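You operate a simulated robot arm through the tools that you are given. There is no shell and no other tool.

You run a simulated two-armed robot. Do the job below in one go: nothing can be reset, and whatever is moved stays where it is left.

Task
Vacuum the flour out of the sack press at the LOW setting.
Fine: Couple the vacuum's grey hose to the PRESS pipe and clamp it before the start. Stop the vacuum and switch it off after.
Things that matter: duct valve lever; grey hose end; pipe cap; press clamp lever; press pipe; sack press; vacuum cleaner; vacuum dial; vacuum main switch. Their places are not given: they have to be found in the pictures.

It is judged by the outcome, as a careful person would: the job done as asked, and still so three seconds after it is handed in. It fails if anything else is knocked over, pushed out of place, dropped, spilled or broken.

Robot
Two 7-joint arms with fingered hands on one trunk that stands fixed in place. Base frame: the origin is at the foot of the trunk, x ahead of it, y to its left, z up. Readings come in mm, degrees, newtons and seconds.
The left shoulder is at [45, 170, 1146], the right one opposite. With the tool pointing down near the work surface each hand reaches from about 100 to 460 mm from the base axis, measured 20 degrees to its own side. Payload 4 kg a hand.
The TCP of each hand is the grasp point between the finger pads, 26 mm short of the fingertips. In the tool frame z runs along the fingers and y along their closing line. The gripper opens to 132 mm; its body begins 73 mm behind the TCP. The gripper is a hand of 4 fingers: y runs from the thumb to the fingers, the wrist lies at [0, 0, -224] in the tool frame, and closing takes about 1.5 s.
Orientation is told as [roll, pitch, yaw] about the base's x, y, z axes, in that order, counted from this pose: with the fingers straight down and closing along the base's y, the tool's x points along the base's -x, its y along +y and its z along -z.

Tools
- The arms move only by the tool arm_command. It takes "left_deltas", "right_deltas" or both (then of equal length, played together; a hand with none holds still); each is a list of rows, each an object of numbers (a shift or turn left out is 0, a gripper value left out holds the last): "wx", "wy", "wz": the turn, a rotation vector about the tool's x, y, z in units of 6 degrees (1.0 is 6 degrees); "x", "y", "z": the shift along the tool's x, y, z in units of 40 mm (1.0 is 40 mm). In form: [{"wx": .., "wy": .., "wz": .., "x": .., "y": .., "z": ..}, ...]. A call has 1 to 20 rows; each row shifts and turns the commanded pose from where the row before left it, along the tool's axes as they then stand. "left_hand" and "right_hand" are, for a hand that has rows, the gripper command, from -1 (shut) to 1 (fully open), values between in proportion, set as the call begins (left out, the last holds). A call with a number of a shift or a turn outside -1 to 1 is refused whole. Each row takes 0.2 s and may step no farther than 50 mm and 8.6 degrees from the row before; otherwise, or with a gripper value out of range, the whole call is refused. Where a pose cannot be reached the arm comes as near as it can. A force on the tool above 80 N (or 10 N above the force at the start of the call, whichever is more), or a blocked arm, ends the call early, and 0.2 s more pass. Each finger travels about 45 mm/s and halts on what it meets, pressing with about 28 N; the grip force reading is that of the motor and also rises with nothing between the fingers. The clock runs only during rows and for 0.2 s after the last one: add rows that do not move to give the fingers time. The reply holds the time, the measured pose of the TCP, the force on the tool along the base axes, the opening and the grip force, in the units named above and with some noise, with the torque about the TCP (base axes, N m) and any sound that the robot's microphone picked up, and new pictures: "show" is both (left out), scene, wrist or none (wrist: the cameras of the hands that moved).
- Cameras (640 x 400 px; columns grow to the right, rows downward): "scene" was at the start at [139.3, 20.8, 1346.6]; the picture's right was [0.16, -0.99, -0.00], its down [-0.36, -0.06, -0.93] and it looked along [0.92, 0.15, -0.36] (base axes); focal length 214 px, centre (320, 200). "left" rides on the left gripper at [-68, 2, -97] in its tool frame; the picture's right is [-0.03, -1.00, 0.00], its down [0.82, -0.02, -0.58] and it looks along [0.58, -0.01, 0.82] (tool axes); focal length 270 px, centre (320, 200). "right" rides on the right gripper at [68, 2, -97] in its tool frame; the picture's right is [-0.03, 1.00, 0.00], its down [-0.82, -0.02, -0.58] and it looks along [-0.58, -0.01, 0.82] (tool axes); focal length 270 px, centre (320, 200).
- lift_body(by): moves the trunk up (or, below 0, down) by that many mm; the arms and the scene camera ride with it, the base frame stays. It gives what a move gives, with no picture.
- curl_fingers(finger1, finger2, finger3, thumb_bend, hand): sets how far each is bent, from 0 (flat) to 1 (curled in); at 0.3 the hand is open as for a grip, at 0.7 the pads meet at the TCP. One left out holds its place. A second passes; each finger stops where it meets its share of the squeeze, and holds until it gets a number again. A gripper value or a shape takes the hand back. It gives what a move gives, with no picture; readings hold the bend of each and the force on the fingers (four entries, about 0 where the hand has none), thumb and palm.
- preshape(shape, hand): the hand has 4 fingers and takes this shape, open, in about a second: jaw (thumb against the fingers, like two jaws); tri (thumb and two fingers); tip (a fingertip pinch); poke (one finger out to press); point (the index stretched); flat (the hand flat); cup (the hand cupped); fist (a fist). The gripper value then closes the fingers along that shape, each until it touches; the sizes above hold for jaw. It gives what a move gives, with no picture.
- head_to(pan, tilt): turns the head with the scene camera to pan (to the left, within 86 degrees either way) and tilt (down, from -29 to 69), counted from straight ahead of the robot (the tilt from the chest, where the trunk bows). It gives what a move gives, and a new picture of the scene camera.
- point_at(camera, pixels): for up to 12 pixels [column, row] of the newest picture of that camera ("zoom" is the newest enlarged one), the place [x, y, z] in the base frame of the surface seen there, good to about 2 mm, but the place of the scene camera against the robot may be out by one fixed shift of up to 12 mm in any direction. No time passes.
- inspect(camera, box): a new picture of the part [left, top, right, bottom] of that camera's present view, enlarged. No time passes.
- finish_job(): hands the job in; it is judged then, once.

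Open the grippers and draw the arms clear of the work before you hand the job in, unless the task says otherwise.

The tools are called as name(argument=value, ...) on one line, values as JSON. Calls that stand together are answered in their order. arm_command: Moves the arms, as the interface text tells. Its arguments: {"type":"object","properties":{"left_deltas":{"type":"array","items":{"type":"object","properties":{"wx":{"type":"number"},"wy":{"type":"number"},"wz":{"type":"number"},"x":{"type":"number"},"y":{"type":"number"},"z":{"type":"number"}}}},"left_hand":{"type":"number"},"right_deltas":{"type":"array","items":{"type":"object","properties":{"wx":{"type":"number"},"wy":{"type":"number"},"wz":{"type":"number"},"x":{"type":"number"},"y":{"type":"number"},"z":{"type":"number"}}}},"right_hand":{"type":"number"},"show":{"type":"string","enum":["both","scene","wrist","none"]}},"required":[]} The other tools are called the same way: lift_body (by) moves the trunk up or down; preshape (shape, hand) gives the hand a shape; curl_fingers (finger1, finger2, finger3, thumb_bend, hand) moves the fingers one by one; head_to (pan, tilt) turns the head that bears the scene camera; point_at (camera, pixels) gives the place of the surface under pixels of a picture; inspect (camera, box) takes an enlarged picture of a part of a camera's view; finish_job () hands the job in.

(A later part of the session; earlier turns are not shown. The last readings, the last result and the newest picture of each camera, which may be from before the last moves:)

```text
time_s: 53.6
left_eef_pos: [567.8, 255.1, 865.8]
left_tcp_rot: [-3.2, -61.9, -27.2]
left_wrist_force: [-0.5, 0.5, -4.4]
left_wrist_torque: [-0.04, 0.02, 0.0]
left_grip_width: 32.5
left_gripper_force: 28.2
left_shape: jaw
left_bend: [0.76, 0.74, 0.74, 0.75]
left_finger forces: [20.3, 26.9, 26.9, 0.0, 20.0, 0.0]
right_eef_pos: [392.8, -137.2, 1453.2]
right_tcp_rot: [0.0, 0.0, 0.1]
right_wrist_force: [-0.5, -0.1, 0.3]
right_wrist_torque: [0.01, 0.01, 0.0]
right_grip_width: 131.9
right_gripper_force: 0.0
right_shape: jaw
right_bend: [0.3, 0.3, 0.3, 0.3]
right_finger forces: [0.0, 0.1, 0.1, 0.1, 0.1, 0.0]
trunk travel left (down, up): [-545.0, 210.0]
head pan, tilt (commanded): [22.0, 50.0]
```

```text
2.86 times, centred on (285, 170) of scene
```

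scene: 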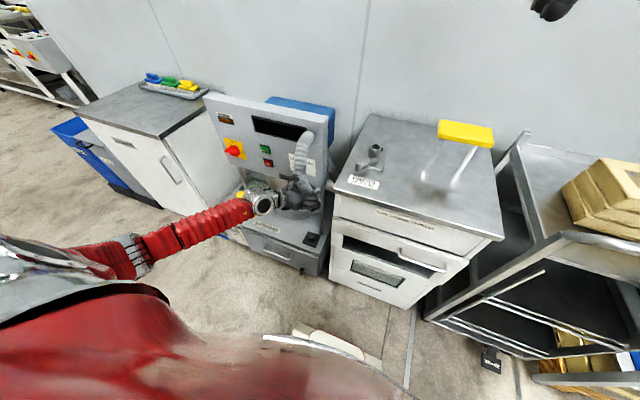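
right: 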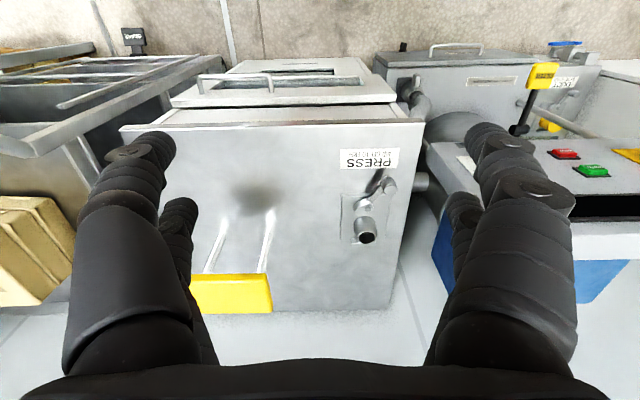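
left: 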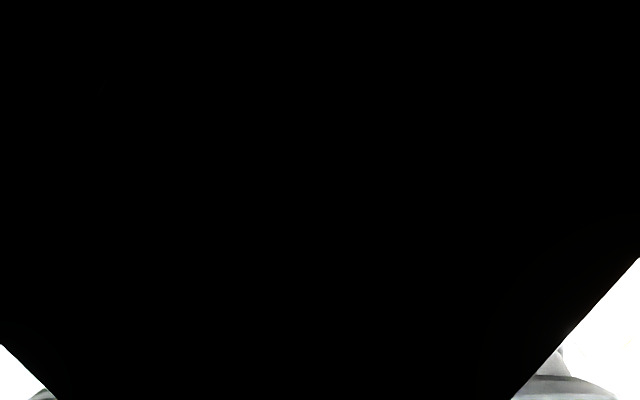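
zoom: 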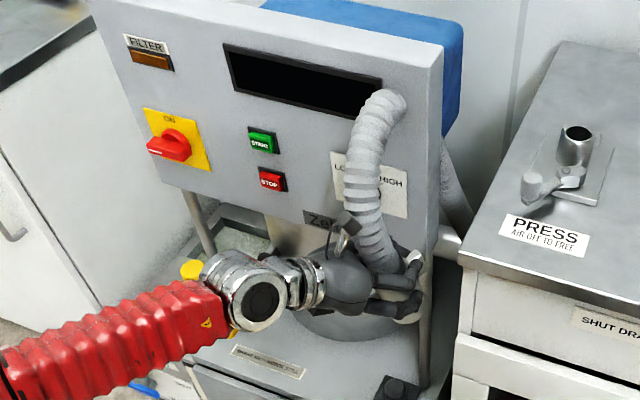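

The hose runs freely (through the panel visually) and the cuff is firmly in hand. I raise the hand 235 mm with the arm.

arm_command(left_deltas=[{"x": -0.648, "y": -0.02, "z": -0.347}, {"x": -0.648, "y": -0.02, "z": -0.347}, {"x": -0.648, "y": -0.02, "z": -0.347}, {"x": -0.648, "y": -0.02, "z": -0.347}, {"x": -0.648, "y": -0.02, "z": -0.347}, {"x": -0.648, "y": -0.02, "z": -0.347}, {"x": -0.648, "y": -0.02, "z": -0.347}, {"x": -0.648, "y": -0.02, "z": -0.347}], show="both")

```text
time_s: 55.4
left_eef_pos: [568.1, 255.0, 1101.3]
left_tcp_rot: [-3.2, -61.7, -27.2]
left_wrist_force: [0.5, 0.0, -4.0]
left_wrist_torque: [-0.01, -0.06, 0.0]
left_grip_width: 32.4
left_gripper_force: 27.8
left_shape: jaw
left_bend: [0.76, 0.74, 0.74, 0.75]
left_finger forces: [20.0, 27.0, 26.7, 0.0, 19.9, 0.0]
right_eef_pos: [390.8, -136.5, 1454.3]
right_tcp_rot: [-0.1, 0.0, 0.1]
right_wrist_force: [0.3, -0.7, 0.1]
right_wrist_torque: [-0.01, 0.01, 0.0]
right_grip_width: 132.0
right_gripper_force: 0.2
right_shape: jaw
right_bend: [0.3, 0.3, 0.3, 0.3]
right_finger forces: [0.1, 0.0, 0.1, 0.0, 0.0, 0.1]
trunk travel left (down, up): [-545.0, 210.0]
head pan, tilt (commanded): [22.0, 50.0]
```

scene: 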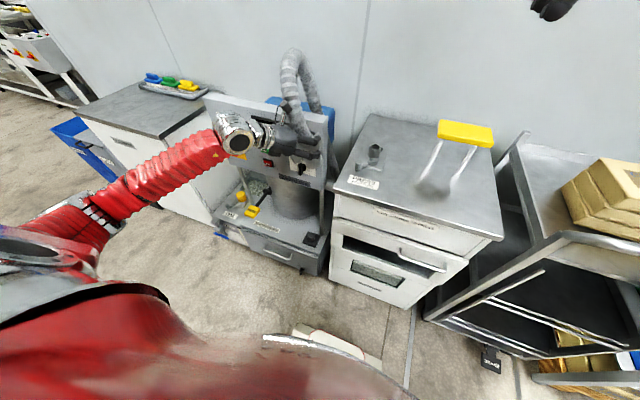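
left: 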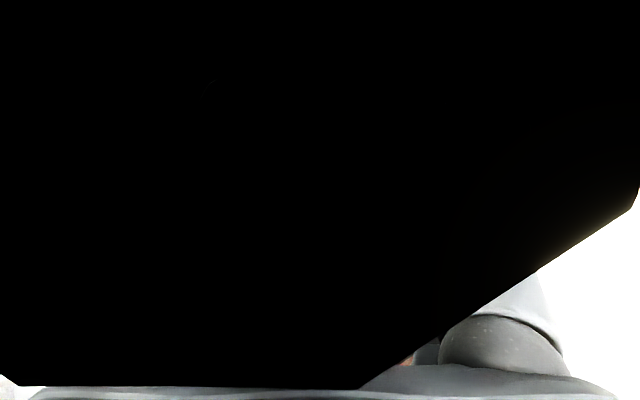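

At z=1101 above the press level. I zoom in to see the cuff's bottom and tilt.

inspect(camera="scene", box=[230, 80, 350, 200])

inspect(camera="scene", box=[270, 100, 340, 170])

```text
3.33 times, centred on (290, 140) of scene
```

zoom: 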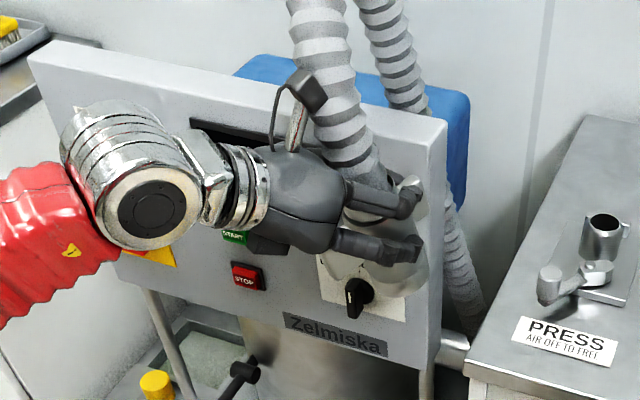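

```text
5.71 times, centred on (305, 135) of scene
```

zoom: 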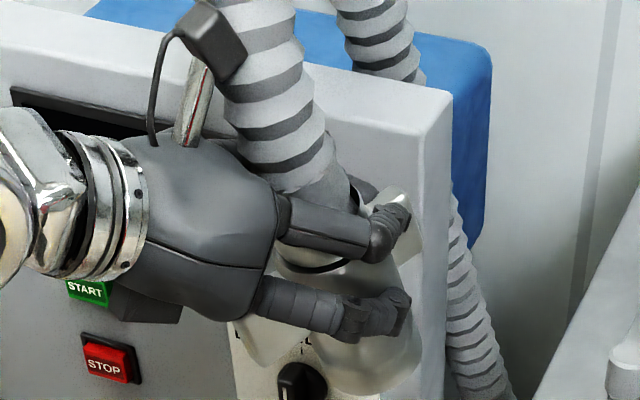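

I sample points on the cuff and hose to estimate the cuff's tilt.

point_at(camera="zoom", pixels=[[300, 262], [350, 285], [340, 320], [370, 340], [400, 340], [360, 380], [390, 375], [330, 375], [408, 205], [330, 190], [290, 130], [265, 60]])

```text
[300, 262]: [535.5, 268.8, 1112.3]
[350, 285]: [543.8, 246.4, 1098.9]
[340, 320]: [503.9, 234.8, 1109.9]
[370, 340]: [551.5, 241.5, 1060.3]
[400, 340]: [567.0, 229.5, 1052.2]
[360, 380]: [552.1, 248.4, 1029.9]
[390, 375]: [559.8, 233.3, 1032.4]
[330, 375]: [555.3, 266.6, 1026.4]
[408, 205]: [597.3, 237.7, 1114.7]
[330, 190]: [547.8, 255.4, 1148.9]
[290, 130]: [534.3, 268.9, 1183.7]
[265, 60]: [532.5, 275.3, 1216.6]
```

The cuff seems tilted with its top leaning back by 10° or more. To get a side view I bring the right hand round: pitch it to 45° (its camera then looks level) and yaw it 60° to the left.

arm_command(right_deltas=[{"wy": -0.94}, {"wy": -0.94}, {"wy": -0.94}, {"wy": -0.94}, {"wy": -0.94}, {"wy": -0.94}, {"wy": -0.94}, {"wy": -0.94}, {"wx": -0.707, "wz": -0.707}, {"wx": -0.707, "wz": -0.707}, {"wx": -0.707, "wz": -0.707}, {"wx": -0.707, "wz": -0.707}, {"wx": -0.707, "wz": -0.707}, {"wx": -0.707, "wz": -0.707}, {"wx": -0.707, "wz": -0.707}, {"wx": -0.707, "wz": -0.707}, {"wx": -0.707, "wz": -0.707}, {"wx": -0.707, "wz": -0.707}], show="wrist")

```text
time_s: 59.2
left_eef_pos: [568.0, 256.4, 1100.0]
left_tcp_rot: [-3.3, -61.7, -27.0]
left_wrist_force: [0.1, -0.6, -4.7]
left_wrist_torque: [-0.02, -0.05, -0.01]
left_grip_width: 32.0
left_gripper_force: 28.1
left_shape: jaw
left_bend: [0.76, 0.74, 0.74, 0.75]
left_finger forces: [19.9, 27.0, 26.7, 0.1, 20.0, 0.0]
right_eef_pos: [391.5, -135.4, 1453.5]
right_tcp_rot: [-0.1, -45.1, 60.2]
right_wrist_force: [-1.4, -0.1, 0.2]
right_wrist_torque: [0.03, -0.01, 0.0]
right_grip_width: 132.0
right_gripper_force: 0.1
right_shape: jaw
right_bend: [0.3, 0.3, 0.3, 0.3]
right_finger forces: [0.1, 0.0, 0.0, 0.0, 0.0, 0.1]
trunk travel left (down, up): [-545.0, 210.0]
head pan, tilt (commanded): [22.0, 50.0]
```

right: 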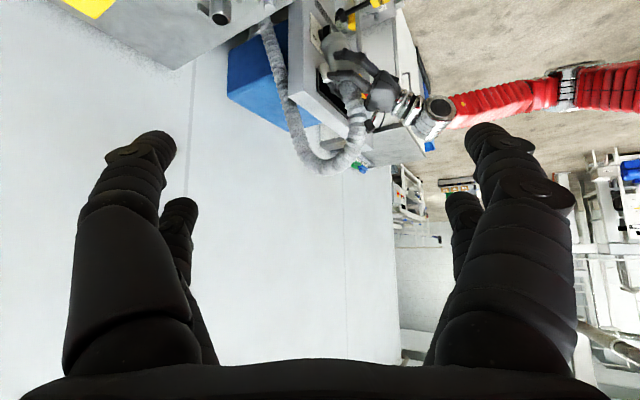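

The right view (upside down) shows the left hand at (355,65). I bring the right hand lower to see the cuff from the side.

arm_command(right_deltas=[{"x": 0.3145, "y": 0.01, "z": 0.898}, {"x": 0.3145, "y": 0.01, "z": 0.898}, {"x": 0.3145, "y": 0.01, "z": 0.898}, {"x": 0.3145, "y": 0.01, "z": 0.898}, {"x": 0.3145, "y": 0.01, "z": 0.898}, {"x": 0.3145, "y": 0.01, "z": 0.898}, {"x": 0.3145, "y": 0.01, "z": 0.898}, {"x": 0.3145, "y": 0.01, "z": 0.898}, {"x": 0.3145, "y": 0.01, "z": 0.898}, {"x": 0.3145, "y": 0.01, "z": 0.898}], show="both")

```text
time_s: 61.4
left_eef_pos: [568.7, 255.3, 1099.4]
left_tcp_rot: [-3.3, -61.7, -27.0]
left_wrist_force: [0.6, 0.1, -5.9]
left_wrist_torque: [-0.04, -0.01, -0.05]
left_grip_width: 32.4
left_gripper_force: 28.0
left_shape: jaw
left_bend: [0.76, 0.74, 0.74, 0.75]
left_finger forces: [19.8, 27.0, 26.7, 0.0, 19.9, 0.0]
right_eef_pos: [472.3, 6.1, 1111.0]
right_tcp_rot: [-0.2, -45.0, 60.2]
right_wrist_force: [0.4, -1.1, 1.0]
right_wrist_torque: [0.03, -0.03, -0.01]
right_grip_width: 131.8
right_gripper_force: 0.0
right_shape: jaw
right_bend: [0.3, 0.3, 0.3, 0.3]
right_finger forces: [0.0, 0.0, 0.0, 0.0, 0.1, 0.0]
trunk travel left (down, up): [-545.0, 210.0]
head pan, tilt (commanded): [22.0, 50.0]
```

scene: 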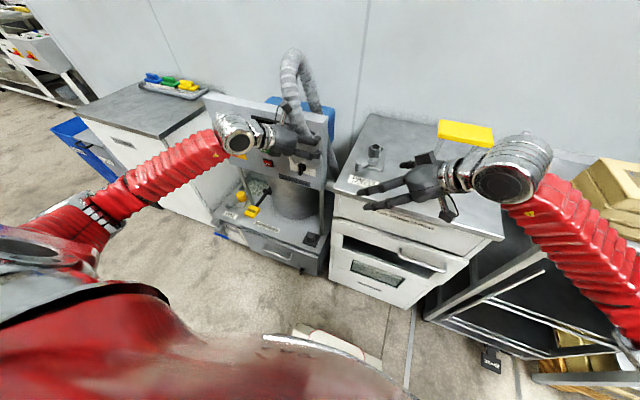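
right: 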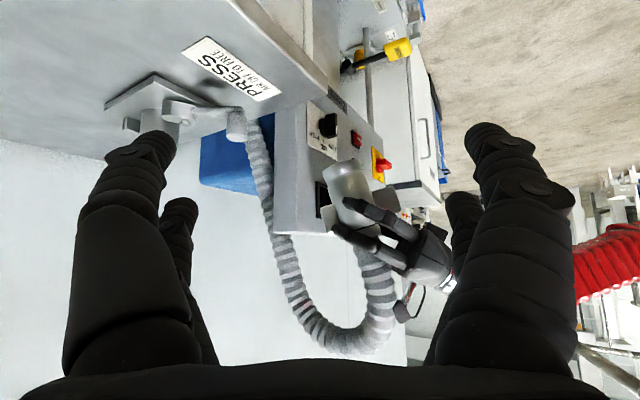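

A useful side view: the cuff at (350,190) leans with its top back toward the palm. I zoom in to measure the tilt.

inspect(camera="right", box=[290, 130, 450, 290])

point_at(camera="right", pixels=[[328, 166], [345, 164], [362, 164], [345, 185], [350, 205], [368, 182], [334, 190], [372, 250], [388, 280], [385, 310]])

```text
2.50 times, centred on (370, 210) of right
```

zoom: 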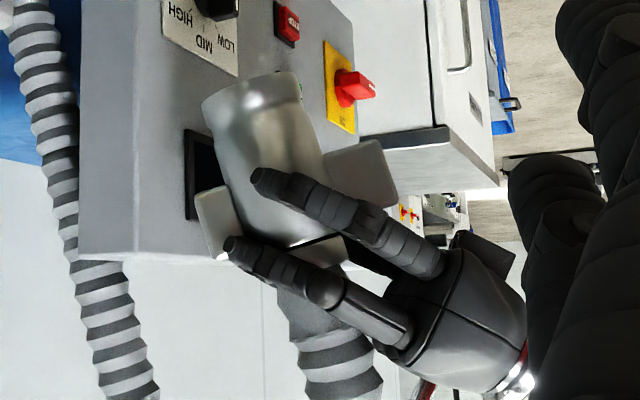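

```text
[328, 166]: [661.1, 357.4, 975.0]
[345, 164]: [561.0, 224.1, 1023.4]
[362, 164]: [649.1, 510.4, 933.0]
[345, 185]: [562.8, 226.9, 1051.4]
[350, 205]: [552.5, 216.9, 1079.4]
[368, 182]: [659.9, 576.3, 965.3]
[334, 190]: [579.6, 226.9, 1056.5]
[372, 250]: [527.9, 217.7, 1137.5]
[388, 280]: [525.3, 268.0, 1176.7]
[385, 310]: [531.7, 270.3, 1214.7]
```

I zoom further on the cuff for a better tilt estimate.

inspect(camera="right", box=[330, 150, 400, 220])

```text
5.71 times, centred on (365, 185) of right
```

zoom: 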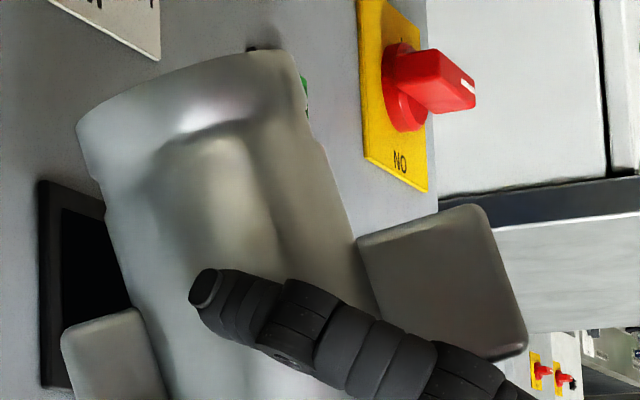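

The cuff's tilt is about 18.5° (top toward the palm). I pitch the left hand down 18.5° to make the cuff upright and look again.

arm_command(left_deltas=[{"wy": 0.77}, {"wy": 0.77}, {"wy": 0.77}, {"wy": 0.77}], right_deltas=[{"x": 0}, {"x": 0}, {"x": 0}, {"x": 0}], show="both")

inspect(camera="right", box=[310, 130, 410, 230])

```text
time_s: 62.4
left_eef_pos: [567.8, 255.9, 1101.6]
left_tcp_rot: [-2.0, -43.3, -28.6]
left_wrist_force: [0.0, 0.2, -4.7]
left_wrist_torque: [-0.02, -0.06, 0.01]
left_grip_width: 32.4
left_gripper_force: 28.4
left_shape: jaw
left_bend: [0.76, 0.74, 0.74, 0.75]
left_finger forces: [19.8, 27.0, 26.8, 0.0, 20.1, 0.1]
right_eef_pos: [473.1, 5.0, 1110.9]
right_tcp_rot: [-0.2, -45.0, 60.1]
right_wrist_force: [-1.0, 0.4, 0.3]
right_wrist_torque: [-0.02, 0.04, 0.01]
right_grip_width: 131.8
right_gripper_force: 0.1
right_shape: jaw
right_bend: [0.3, 0.3, 0.3, 0.3]
right_finger forces: [0.0, 0.1, 0.1, 0.0, 0.1, 0.0]
trunk travel left (down, up): [-545.0, 210.0]
head pan, tilt (commanded): [22.0, 50.0]
```

scene: 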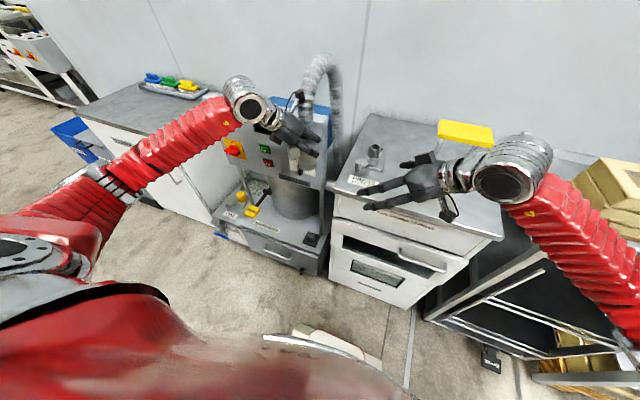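
right: 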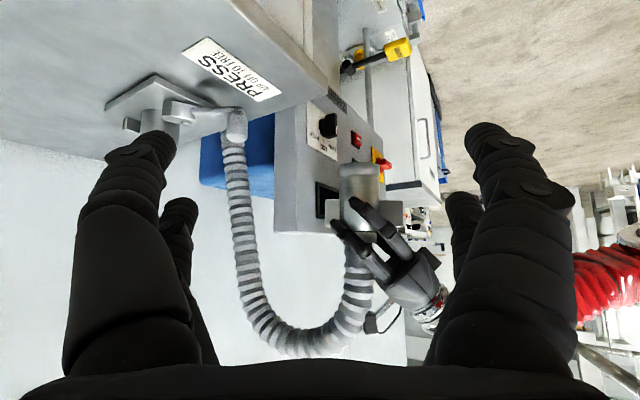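
left: 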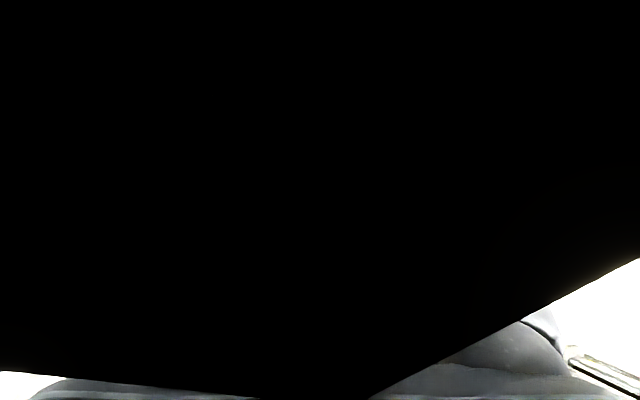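

```text
4.00 times, centred on (360, 180) of right
```

zoom: 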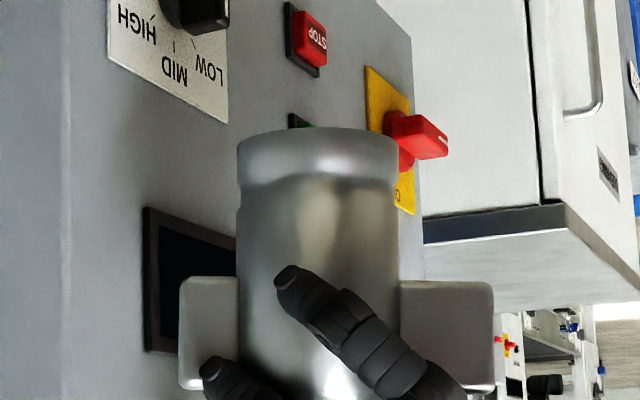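

The cuff is now upright in the side view. I measure its axis position: points on its centre line and along the bottom ring.

point_at(camera="zoom", pixels=[[318, 140], [318, 170], [318, 220], [250, 150], [386, 150], [250, 230], [386, 230], [318, 128], [450, 340], [205, 330]])

inspect(camera="scene", box=[270, 110, 350, 190])

```text
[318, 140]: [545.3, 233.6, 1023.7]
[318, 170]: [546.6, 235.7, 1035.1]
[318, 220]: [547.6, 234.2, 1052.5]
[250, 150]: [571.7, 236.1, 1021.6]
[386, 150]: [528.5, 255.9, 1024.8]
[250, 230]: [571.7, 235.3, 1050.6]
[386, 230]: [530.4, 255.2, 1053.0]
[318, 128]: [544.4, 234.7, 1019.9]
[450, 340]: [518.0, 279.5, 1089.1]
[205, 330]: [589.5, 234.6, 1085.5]
```

```text
5.00 times, centred on (310, 150) of scene
```

zoom: 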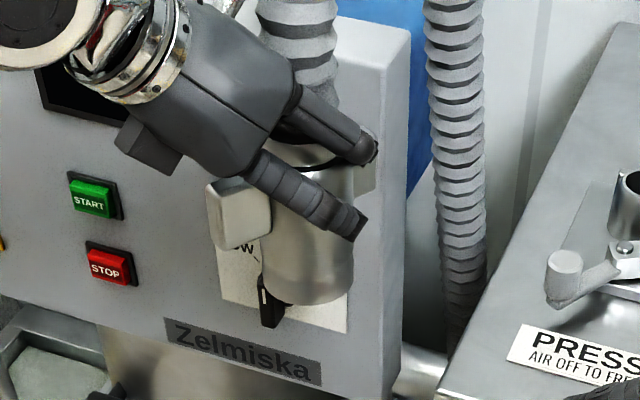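

The cuff axis is ≈ (557, 260), radius 28, bottom 81 mm below the TCP; so the TCP must go to ≈ (773, 80) to put the cuff over the pipe. I go up 20 mm, right, then forward over the press.

arm_command(left_deltas=[{"x": -0.343, "y": -0.013, "z": -0.364}, {"x": -0.2875, "y": -0.715, "z": 0.296}, {"x": -0.2875, "y": -0.715, "z": 0.296}, {"x": -0.529, "y": 0.022, "z": 0.498}, {"x": -0.529, "y": 0.022, "z": 0.498}, {"x": -0.529, "y": 0.022, "z": 0.498}, {"x": -0.529, "y": 0.022, "z": 0.498}, {"x": -0.529, "y": 0.022, "z": 0.498}, {"x": -0.529, "y": 0.022, "z": 0.498}], show="both")

```text
time_s: 64.4
left_eef_pos: [725.9, 108.7, 1121.7]
left_tcp_rot: [-2.1, -43.4, -28.5]
left_wrist_force: [0.3, -1.0, -5.6]
left_wrist_torque: [-0.03, -0.05, 0.02]
left_grip_width: 32.3
left_gripper_force: 27.7
left_shape: jaw
left_bend: [0.76, 0.74, 0.74, 0.75]
left_finger forces: [19.7, 26.9, 26.9, 0.0, 19.9, 0.0]
right_eef_pos: [472.7, 4.5, 1110.3]
right_tcp_rot: [0.1, -45.1, 60.1]
right_wrist_force: [0.1, 0.3, -0.4]
right_wrist_torque: [0.03, -0.03, 0.01]
right_grip_width: 131.9
right_gripper_force: 0.1
right_shape: jaw
right_bend: [0.3, 0.3, 0.3, 0.3]
right_finger forces: [0.0, 0.0, 0.0, 0.1, 0.0, 0.1]
trunk travel left (down, up): [-545.0, 210.0]
head pan, tilt (commanded): [22.0, 50.0]
```

scene: 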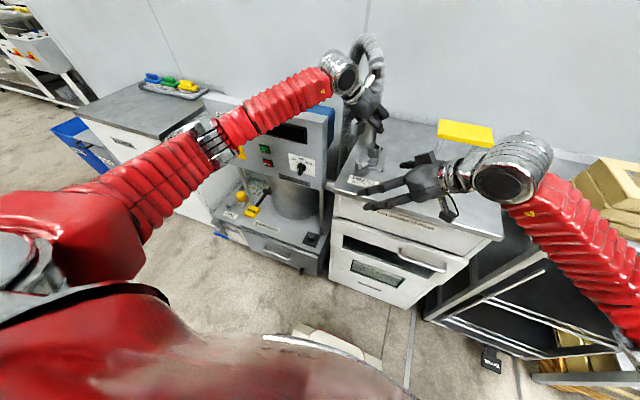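
left: 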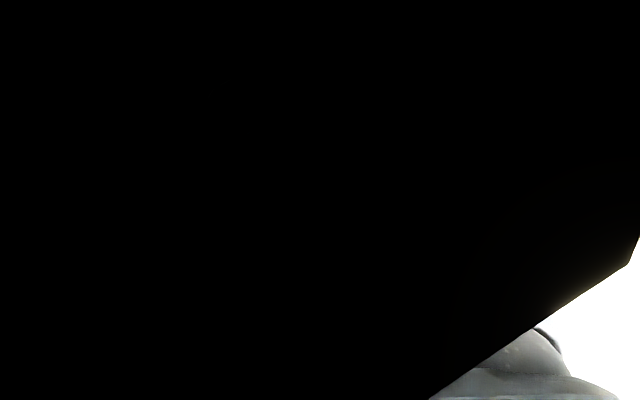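

Nearly over the pipe. I make the last 55 mm, and move the right hand to the right-front of the press to get a clean side view of cuff and pipe.

arm_command(left_deltas=[{"x": -0.5, "y": -0.015, "z": 0.471}, {"x": -0.5, "y": -0.015, "z": 0.471}, {"x": 0}, {"x": 0}, {"x": 0}, {"x": 0}, {"x": 0}], right_deltas=[{"x": 0.244, "y": -0.723, "z": -0.244}, {"x": 0.244, "y": -0.723, "z": -0.244}, {"x": 0.244, "y": -0.723, "z": -0.244}, {"x": 0.244, "y": -0.723, "z": -0.244}, {"x": 0.244, "y": -0.723, "z": -0.244}, {"x": 0.244, "y": -0.723, "z": -0.244}, {"x": 0.244, "y": -0.723, "z": -0.244}], show="both")

```text
time_s: 66.0
left_eef_pos: [771.0, 78.5, 1121.5]
left_tcp_rot: [-2.1, -43.4, -28.6]
left_wrist_force: [-0.2, 0.1, -4.0]
left_wrist_torque: [-0.07, -0.05, -0.01]
left_grip_width: 32.5
left_gripper_force: 28.5
left_shape: jaw
left_bend: [0.76, 0.74, 0.74, 0.75]
left_finger forces: [19.8, 26.9, 26.9, 0.1, 19.9, 0.1]
right_eef_pos: [600.4, -178.3, 1111.2]
right_tcp_rot: [-0.1, -45.1, 60.1]
right_wrist_force: [-0.4, 0.1, 0.2]
right_wrist_torque: [-0.01, 0.02, 0.01]
right_grip_width: 131.9
right_gripper_force: 0.1
right_shape: jaw
right_bend: [0.3, 0.3, 0.3, 0.3]
right_finger forces: [0.0, 0.0, 0.1, 0.0, 0.0, 0.1]
trunk travel left (down, up): [-545.0, 210.0]
head pan, tilt (commanded): [22.0, 50.0]
```

scene: 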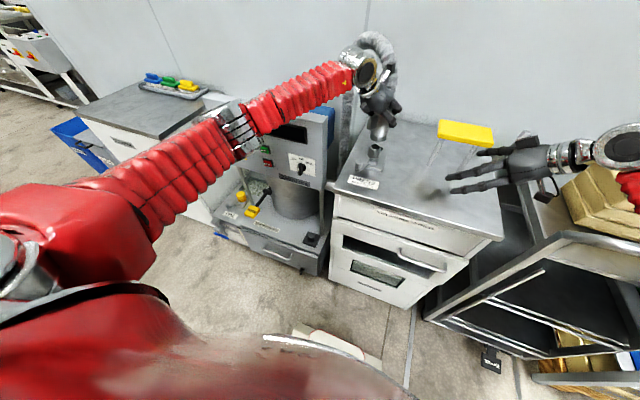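
right: 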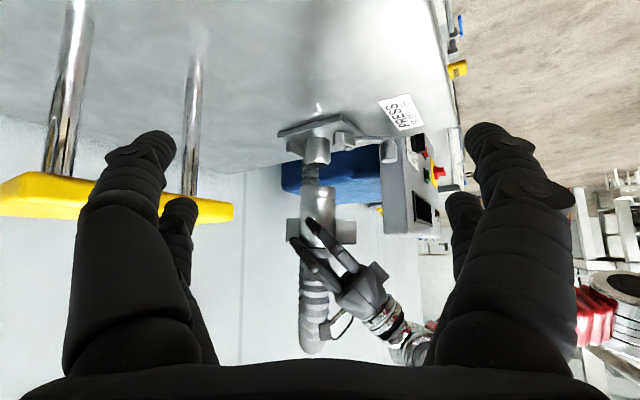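
left: 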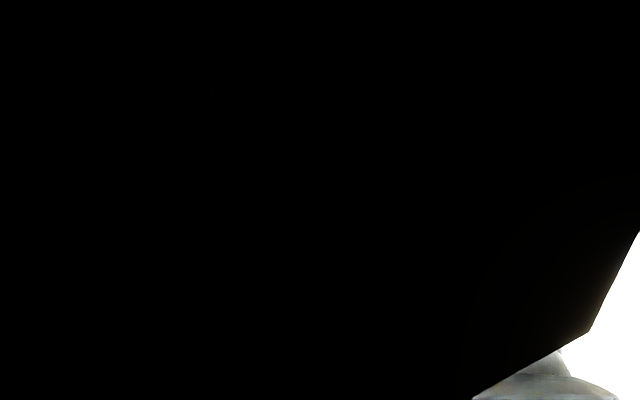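

Now the right camera sees pipe (317,145) and cuff (318,205) almost in line. I zoom in on both.

inspect(camera="right", box=[255, 100, 415, 280])

inspect(camera="scene", box=[330, 90, 430, 200])

```text
2.22 times, centred on (335, 190) of right
```

zoom: 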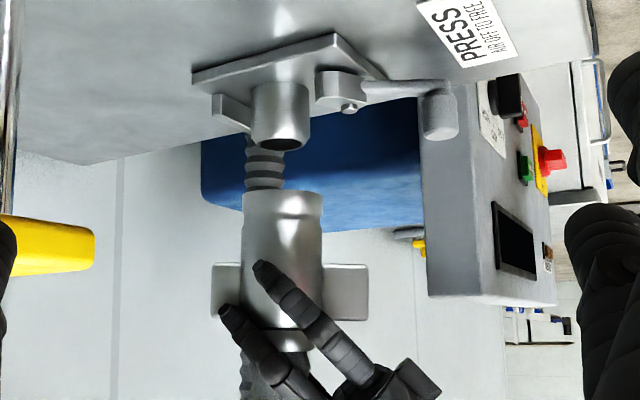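

```text
3.64 times, centred on (380, 145) of scene
```

zoom: 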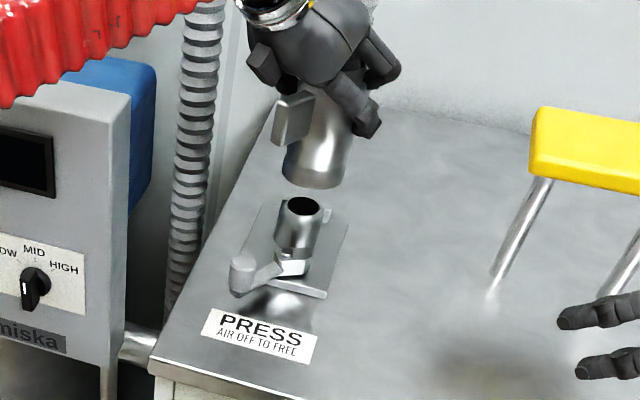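

Lateral alignment in the right view looks within 1–2 mm (pipe centre col 281, cuff col 283). I measure depth alignment with surface points.

inspect(camera="right", box=[285, 120, 365, 220])

```text
4.00 times, centred on (325, 170) of right
```

zoom: 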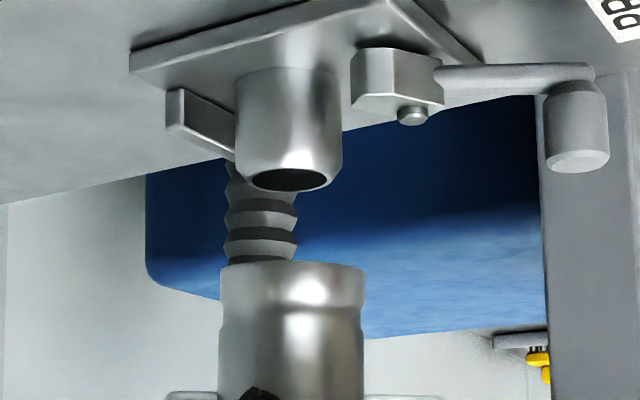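

point_at(camera="zoom", pixels=[[289, 110], [289, 150], [250, 110], [328, 110], [292, 275], [292, 310], [235, 280], [350, 280], [235, 330], [350, 330], [412, 115], [577, 110]])

```text
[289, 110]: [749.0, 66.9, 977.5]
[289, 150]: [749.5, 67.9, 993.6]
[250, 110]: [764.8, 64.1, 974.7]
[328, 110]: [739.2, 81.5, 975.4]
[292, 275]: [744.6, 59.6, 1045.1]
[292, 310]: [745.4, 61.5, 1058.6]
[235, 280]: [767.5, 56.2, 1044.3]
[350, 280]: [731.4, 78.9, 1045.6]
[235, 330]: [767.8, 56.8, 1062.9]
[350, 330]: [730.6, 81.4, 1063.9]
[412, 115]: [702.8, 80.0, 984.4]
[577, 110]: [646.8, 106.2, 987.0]
```

Pipe axis ≈ (760, 85) with radius 21; cuff axis ≈ (760, 85) with radius 28.5 — aligned. I lower 35 mm so the cuff bottom is just above the pipe mouth and check.

arm_command(left_deltas=[{"x": 0.15, "y": 0.005, "z": 0.159}, {"x": 0.15, "y": 0.005, "z": 0.159}, {"x": 0.15, "y": 0.005, "z": 0.159}, {"x": 0.15, "y": 0.005, "z": 0.159}], right_deltas=[{"x": 0}, {"x": 0}, {"x": 0}, {"x": 0}], show="wrist")

inspect(camera="right", box=[285, 110, 365, 210])

```text
time_s: 67.0
left_eef_pos: [769.2, 78.8, 1085.5]
left_tcp_rot: [-2.2, -43.2, -28.4]
left_wrist_force: [-0.7, 0.2, -4.1]
left_wrist_torque: [-0.05, -0.04, 0.03]
left_grip_width: 32.7
left_gripper_force: 28.0
left_shape: jaw
left_bend: [0.76, 0.74, 0.74, 0.75]
left_finger forces: [19.8, 27.0, 26.9, 0.1, 20.0, 0.1]
right_eef_pos: [600.2, -179.7, 1110.1]
right_tcp_rot: [-0.1, -44.9, 60.0]
right_wrist_force: [0.5, 0.0, 0.7]
right_wrist_torque: [0.0, -0.02, 0.01]
right_grip_width: 132.0
right_gripper_force: 0.1
right_shape: jaw
right_bend: [0.3, 0.3, 0.3, 0.3]
right_finger forces: [0.0, 0.0, 0.1, 0.0, 0.0, 0.1]
trunk travel left (down, up): [-545.0, 210.0]
head pan, tilt (commanded): [22.0, 50.0]
```

right: 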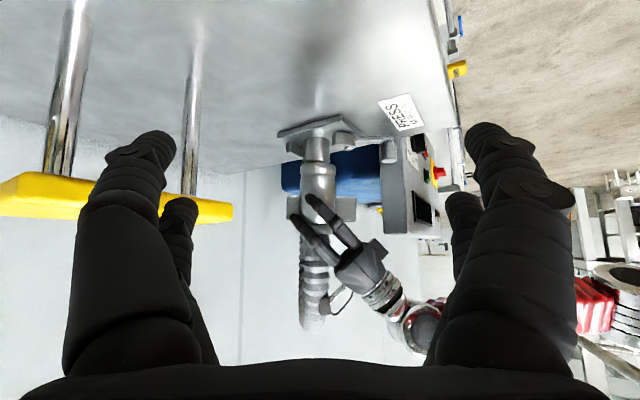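
left: 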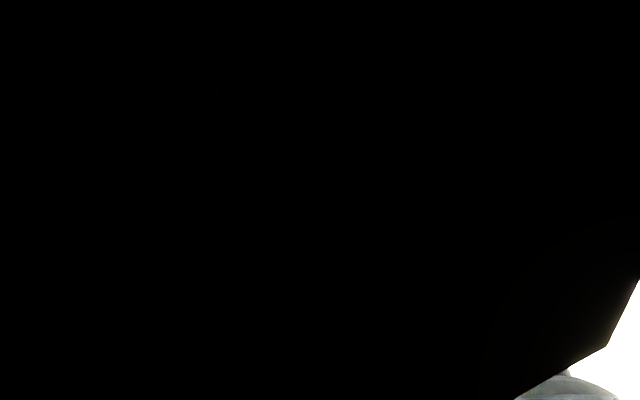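

```text
4.00 times, centred on (325, 160) of right
```

zoom: 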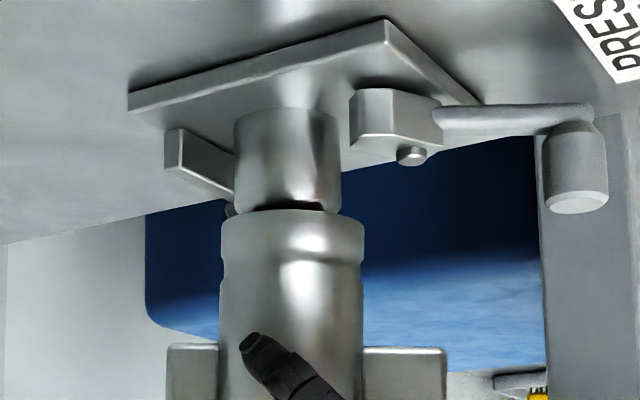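

The cuff is just above the pipe, with about 2 mm offset to the image right. I measure again before lowering on.

point_at(camera="zoom", pixels=[[288, 140], [288, 170], [248, 140], [328, 140], [292, 230], [292, 270], [235, 230], [350, 230], [235, 290], [350, 290]])

```text
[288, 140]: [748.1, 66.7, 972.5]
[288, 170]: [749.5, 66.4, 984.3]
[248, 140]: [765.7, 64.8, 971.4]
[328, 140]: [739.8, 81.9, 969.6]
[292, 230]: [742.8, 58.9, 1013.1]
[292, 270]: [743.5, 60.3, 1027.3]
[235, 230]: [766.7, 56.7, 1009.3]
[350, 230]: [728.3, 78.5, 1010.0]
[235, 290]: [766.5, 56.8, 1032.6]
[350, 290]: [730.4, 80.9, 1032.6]
```

Offset is about (+1.9, +0.5) mm. I correct it and lower 20 mm so the cuff starts over the pipe.

arm_command(left_deltas=[{"x": -0.026, "y": 0.035, "z": 0.023}, {"x": 0.12, "y": 0.008, "z": 0.129}, {"x": 0.12, "y": 0.008, "z": 0.129}, {"x": 0.12, "y": 0.008, "z": 0.129}], right_deltas=[{"x": 0}, {"x": 0}, {"x": 0}, {"x": 0}], show="wrist")

inspect(camera="right", box=[285, 110, 365, 210])

```text
time_s: 68.0
left_eef_pos: [771.0, 79.1, 1063.6]
left_tcp_rot: [-2.1, -43.3, -28.6]
left_wrist_force: [-0.3, -0.5, -5.1]
left_wrist_torque: [-0.03, -0.01, 0.0]
left_grip_width: 32.4
left_gripper_force: 27.9
left_shape: jaw
left_bend: [0.76, 0.74, 0.74, 0.75]
left_finger forces: [19.8, 26.9, 27.0, 0.0, 19.9, 0.0]
right_eef_pos: [599.8, -178.0, 1110.7]
right_tcp_rot: [-0.1, -45.0, 60.1]
right_wrist_force: [-0.1, 0.5, -0.1]
right_wrist_torque: [-0.02, -0.03, -0.03]
right_grip_width: 131.8
right_gripper_force: 0.0
right_shape: jaw
right_bend: [0.3, 0.3, 0.3, 0.3]
right_finger forces: [0.0, 0.0, 0.1, 0.0, 0.0, 0.0]
trunk travel left (down, up): [-545.0, 210.0]
head pan, tilt (commanded): [22.0, 50.0]
```

right: 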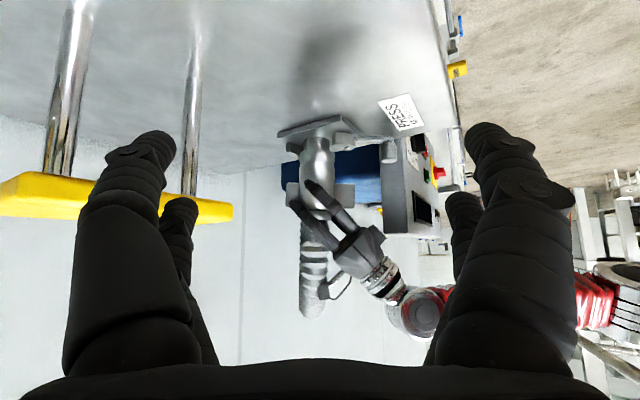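
left: 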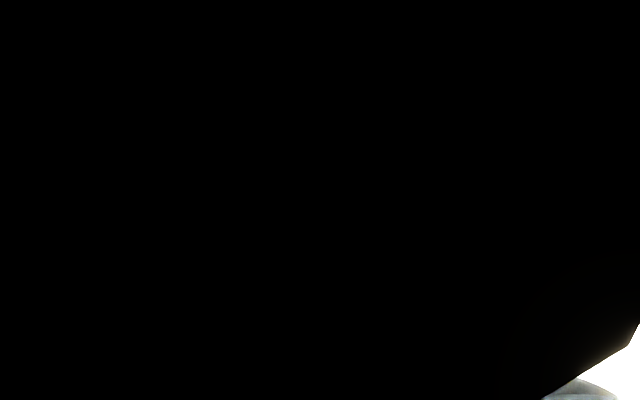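

```text
4.00 times, centred on (325, 160) of right
```

zoom: 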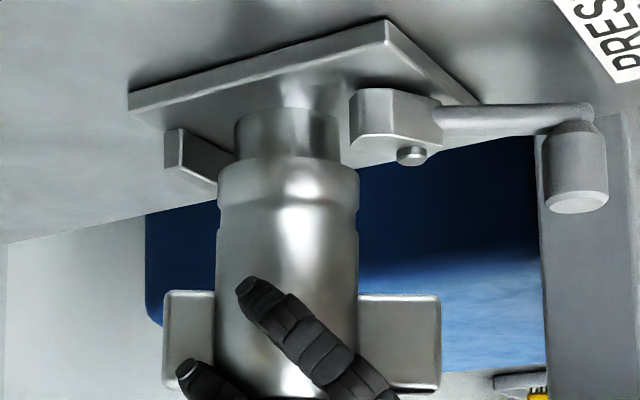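

The cuff has slid over the pipe mouth without contact force. I lower the remaining ~22 mm slowly until it seats.

arm_command(left_deltas=[{"x": 0.086, "y": 0.004, "z": 0.091}, {"x": 0.086, "y": 0.004, "z": 0.091}, {"x": 0.086, "y": 0.004, "z": 0.091}, {"x": 0.086, "y": 0.004, "z": 0.091}], right_deltas=[{"x": 0}, {"x": 0}, {"x": 0}, {"x": 0}], show="wrist")

inspect(camera="right", box=[285, 110, 365, 210])

```text
time_s: 69.0
left_eef_pos: [772.6, 79.7, 1045.3]
left_tcp_rot: [-2.1, -43.2, -28.5]
left_wrist_force: [-0.4, 0.6, -5.1]
left_wrist_torque: [-0.06, -0.07, 0.04]
left_grip_width: 32.4
left_gripper_force: 28.4
left_shape: jaw
left_bend: [0.76, 0.74, 0.74, 0.75]
left_finger forces: [19.8, 26.9, 26.9, 0.0, 19.9, 0.0]
right_eef_pos: [599.9, -178.5, 1109.5]
right_tcp_rot: [0.0, -45.0, 60.1]
right_wrist_force: [0.2, 0.0, 0.6]
right_wrist_torque: [0.0, -0.01, 0.0]
right_grip_width: 131.9
right_gripper_force: 0.0
right_shape: jaw
right_bend: [0.3, 0.3, 0.3, 0.3]
right_finger forces: [0.0, 0.1, 0.1, 0.0, 0.0, 0.1]
trunk travel left (down, up): [-545.0, 210.0]
head pan, tilt (commanded): [22.0, 50.0]
```

right: 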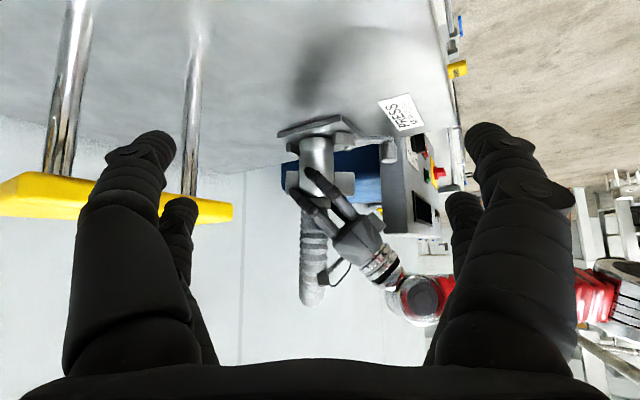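
left: 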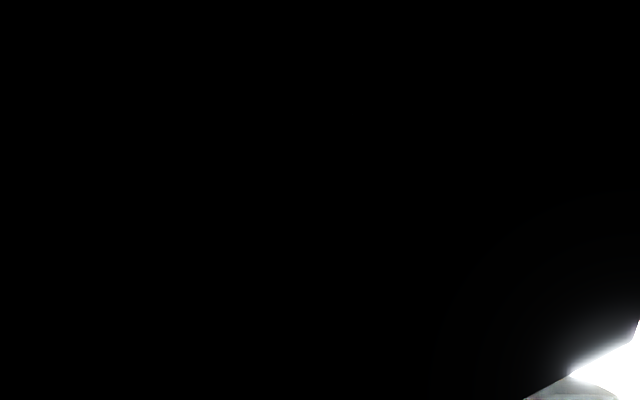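

```text
4.00 times, centred on (325, 160) of right
```

zoom: 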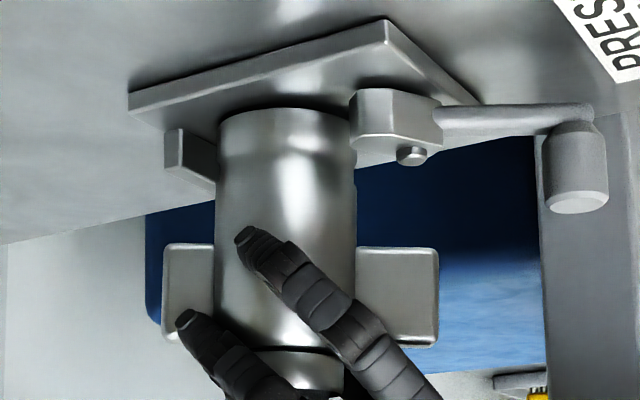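

Almost seated (bottom ring close to the plate). I lower in 2 mm steps until contact force appears.

arm_command(left_deltas=[{"x": 0.036, "y": 0.0, "z": 0.038}, {"x": 0.036, "y": 0.0, "z": 0.038}, {"x": 0.036, "y": 0.0, "z": 0.038}, {"x": 0}], show="none")

inspect(camera="right", box=[285, 110, 365, 210])

```text
time_s: 70.0
left_eef_pos: [771.5, 78.0, 1041.6]
left_tcp_rot: [-2.1, -43.5, -28.6]
left_wrist_force: [-1.2, -1.9, 8.1]
left_wrist_torque: [0.06, -0.19, -0.05]
left_grip_width: 32.6
left_gripper_force: 27.6
left_shape: jaw
left_bend: [0.76, 0.74, 0.74, 0.75]
left_finger forces: [20.2, 26.9, 26.6, 0.0, 22.6, 0.1]
right_eef_pos: [596.8, -178.3, 1111.5]
right_tcp_rot: [-0.2, -45.1, 60.2]
right_wrist_force: [0.6, 0.4, 0.7]
right_wrist_torque: [-0.02, -0.02, 0.03]
right_grip_width: 131.8
right_gripper_force: 0.1
right_shape: jaw
right_bend: [0.3, 0.3, 0.3, 0.3]
right_finger forces: [0.0, 0.0, 0.0, 0.0, 0.0, 0.1]
trunk travel left (down, up): [-545.0, 210.0]
head pan, tilt (commanded): [22.0, 50.0]
```

```text
4.00 times, centred on (325, 160) of right
```

zoom: 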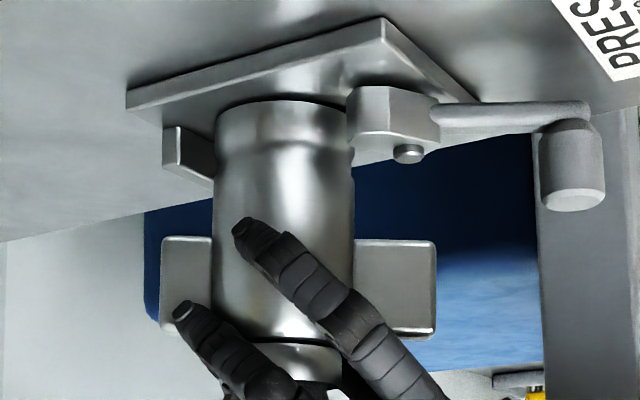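

The cuff is seated: the vertical force went from −5 to +8 N. The left hand keeps hold while I bring the right hand round to the clamp knob at ≈ (651, 118, 990): first re-orient (yaw 20°, pitch ~57°) with a narrower opening.

arm_command(right_deltas=[{"wx": 0.673, "wz": 0.673}, {"wx": 0.673, "wz": 0.673}, {"wx": 0.673, "wz": 0.673}, {"wx": 0.673, "wz": 0.673}, {"wx": 0.673, "wz": 0.673}, {"wx": 0.673, "wz": 0.673}, {"wx": 0.673, "wz": 0.673}, {"wy": -1}, {"wy": -1}, {"x": -0.017, "y": 0.907, "z": 0.187}, {"x": -0.017, "y": 0.907, "z": 0.187}, {"x": -0.017, "y": 0.907, "z": 0.187}, {"x": -0.017, "y": 0.907, "z": 0.187}, {"x": -0.017, "y": 0.907, "z": 0.187}, {"x": -0.017, "y": 0.907, "z": 0.187}], right_hand=0.1, show="both")

```text
time_s: 73.2
left_eef_pos: [770.3, 78.0, 1042.0]
left_tcp_rot: [-2.1, -43.5, -28.7]
left_wrist_force: [-0.4, -4.1, 18.3]
left_wrist_torque: [0.08, -0.47, -0.06]
left_grip_width: 32.9
left_gripper_force: 28.1
left_shape: jaw
left_bend: [0.77, 0.74, 0.74, 0.75]
left_finger forces: [21.0, 27.2, 27.7, 0.1, 23.9, 0.0]
right_eef_pos: [556.2, 39.7, 1091.6]
right_tcp_rot: [-0.2, -57.1, 20.1]
right_wrist_force: [-0.4, -0.1, 0.0]
right_wrist_torque: [0.02, 0.03, 0.0]
right_grip_width: 73.1
right_gripper_force: 0.1
right_shape: jaw
right_bend: [0.72, 0.72, 0.72, 0.7]
right_finger forces: [0.0, 0.1, 0.0, 0.1, 0.0, 0.0]
trunk travel left (down, up): [-545.0, 210.0]
head pan, tilt (commanded): [22.0, 50.0]
```

scene: 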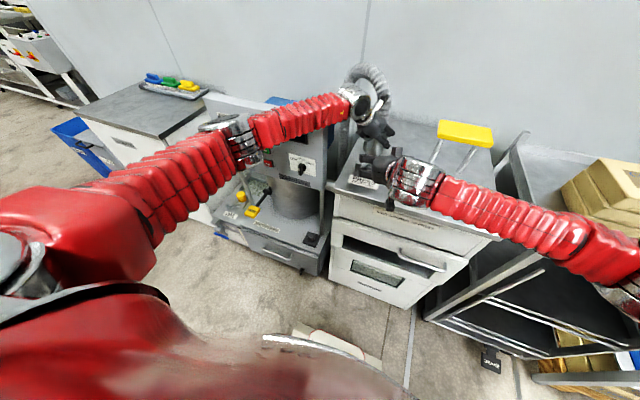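
right: 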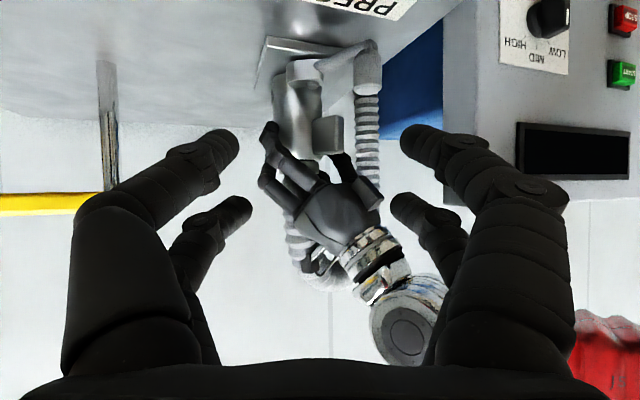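

The right camera now sees the knob at (368,70) and the cuff at (300,110). I zoom in and measure the knob.

inspect(camera="right", box=[240, 0, 420, 150])

point_at(camera="right", pixels=[[368, 60], [368, 75], [368, 90], [358, 75], [380, 75], [345, 62], [366, 44], [310, 70], [303, 60]])

```text
2.67 times, centred on (330, 75) of right
```

zoom: 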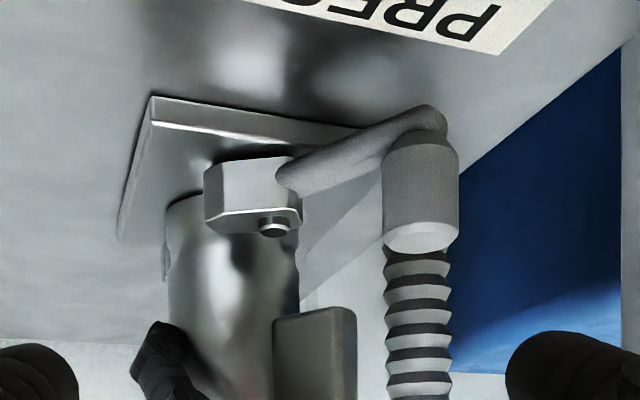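

```text
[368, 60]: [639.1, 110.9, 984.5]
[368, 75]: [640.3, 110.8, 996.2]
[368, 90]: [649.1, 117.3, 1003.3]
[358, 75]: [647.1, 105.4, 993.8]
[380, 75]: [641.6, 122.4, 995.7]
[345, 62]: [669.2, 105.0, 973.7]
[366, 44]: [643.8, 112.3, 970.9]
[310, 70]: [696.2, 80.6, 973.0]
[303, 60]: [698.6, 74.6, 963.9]
```

The knob centre is ≈ (651, 117.5), z 976–1004. I go to the pre-grasp point 90 mm back from the knob.

arm_command(right_deltas=[{"x": 0.17, "y": 0.505, "z": 0.725}, {"x": 0.17, "y": 0.505, "z": 0.725}], show="both")

```text
time_s: 73.8
left_eef_pos: [770.2, 77.9, 1042.8]
left_tcp_rot: [-2.0, -43.6, -28.7]
left_wrist_force: [-0.5, -4.1, 16.9]
left_wrist_torque: [0.04, -0.42, -0.04]
left_grip_width: 32.8
left_gripper_force: 27.8
left_shape: jaw
left_bend: [0.77, 0.74, 0.74, 0.75]
left_finger forces: [21.0, 27.5, 27.7, 0.0, 24.0, 0.0]
right_eef_pos: [583.6, 92.0, 1047.8]
right_tcp_rot: [-0.2, -57.0, 20.2]
right_wrist_force: [0.2, -0.1, 0.0]
right_wrist_torque: [-0.04, 0.03, 0.03]
right_grip_width: 72.7
right_gripper_force: 0.0
right_shape: jaw
right_bend: [0.72, 0.72, 0.72, 0.7]
right_finger forces: [0.1, 0.0, 0.0, 0.1, 0.0, 0.1]
trunk travel left (down, up): [-545.0, 210.0]
head pan, tilt (commanded): [22.0, 50.0]
```

scene: 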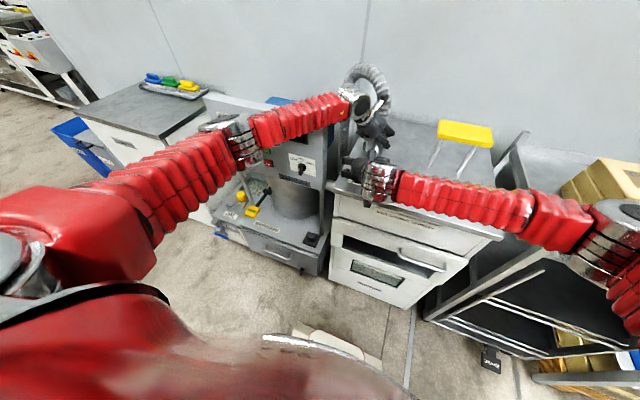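
right: 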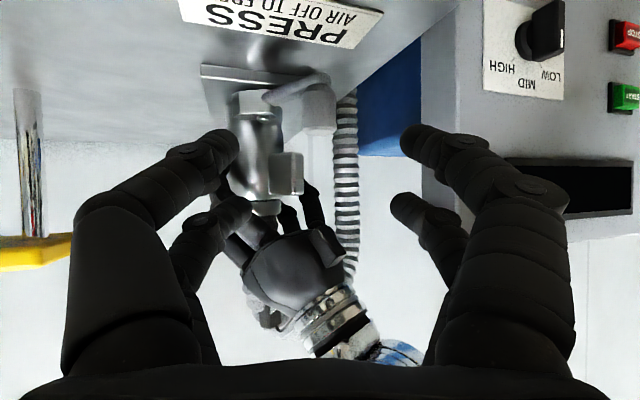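

The knob (318,105) is centred between the right fingers. I advance 60 mm along the fingers and check.

arm_command(right_deltas=[{"z": 0.5}, {"z": 0.5}, {"z": 0.5}], show="wrist")

```text
time_s: 74.6
left_eef_pos: [770.2, 79.2, 1042.0]
left_tcp_rot: [-2.0, -43.5, -28.6]
left_wrist_force: [0.5, -2.3, 17.4]
left_wrist_torque: [0.04, -0.45, -0.02]
left_grip_width: 33.1
left_gripper_force: 28.5
left_shape: jaw
left_bend: [0.77, 0.74, 0.74, 0.75]
left_finger forces: [21.2, 27.4, 27.6, 0.0, 23.8, 0.0]
right_eef_pos: [631.3, 111.4, 1014.9]
right_tcp_rot: [-0.1, -57.2, 20.1]
right_wrist_force: [0.7, 0.4, 0.5]
right_wrist_torque: [-0.01, 0.0, -0.03]
right_grip_width: 73.3
right_gripper_force: 0.0
right_shape: jaw
right_bend: [0.72, 0.72, 0.72, 0.7]
right_finger forces: [0.0, 0.0, 0.0, 0.0, 0.0, 0.1]
trunk travel left (down, up): [-545.0, 210.0]
head pan, tilt (commanded): [22.0, 50.0]
```

right: 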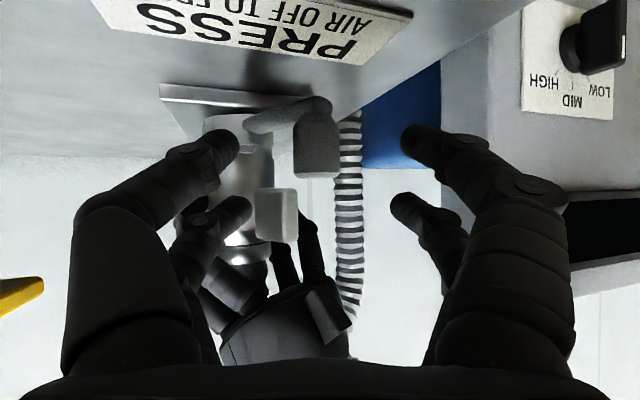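

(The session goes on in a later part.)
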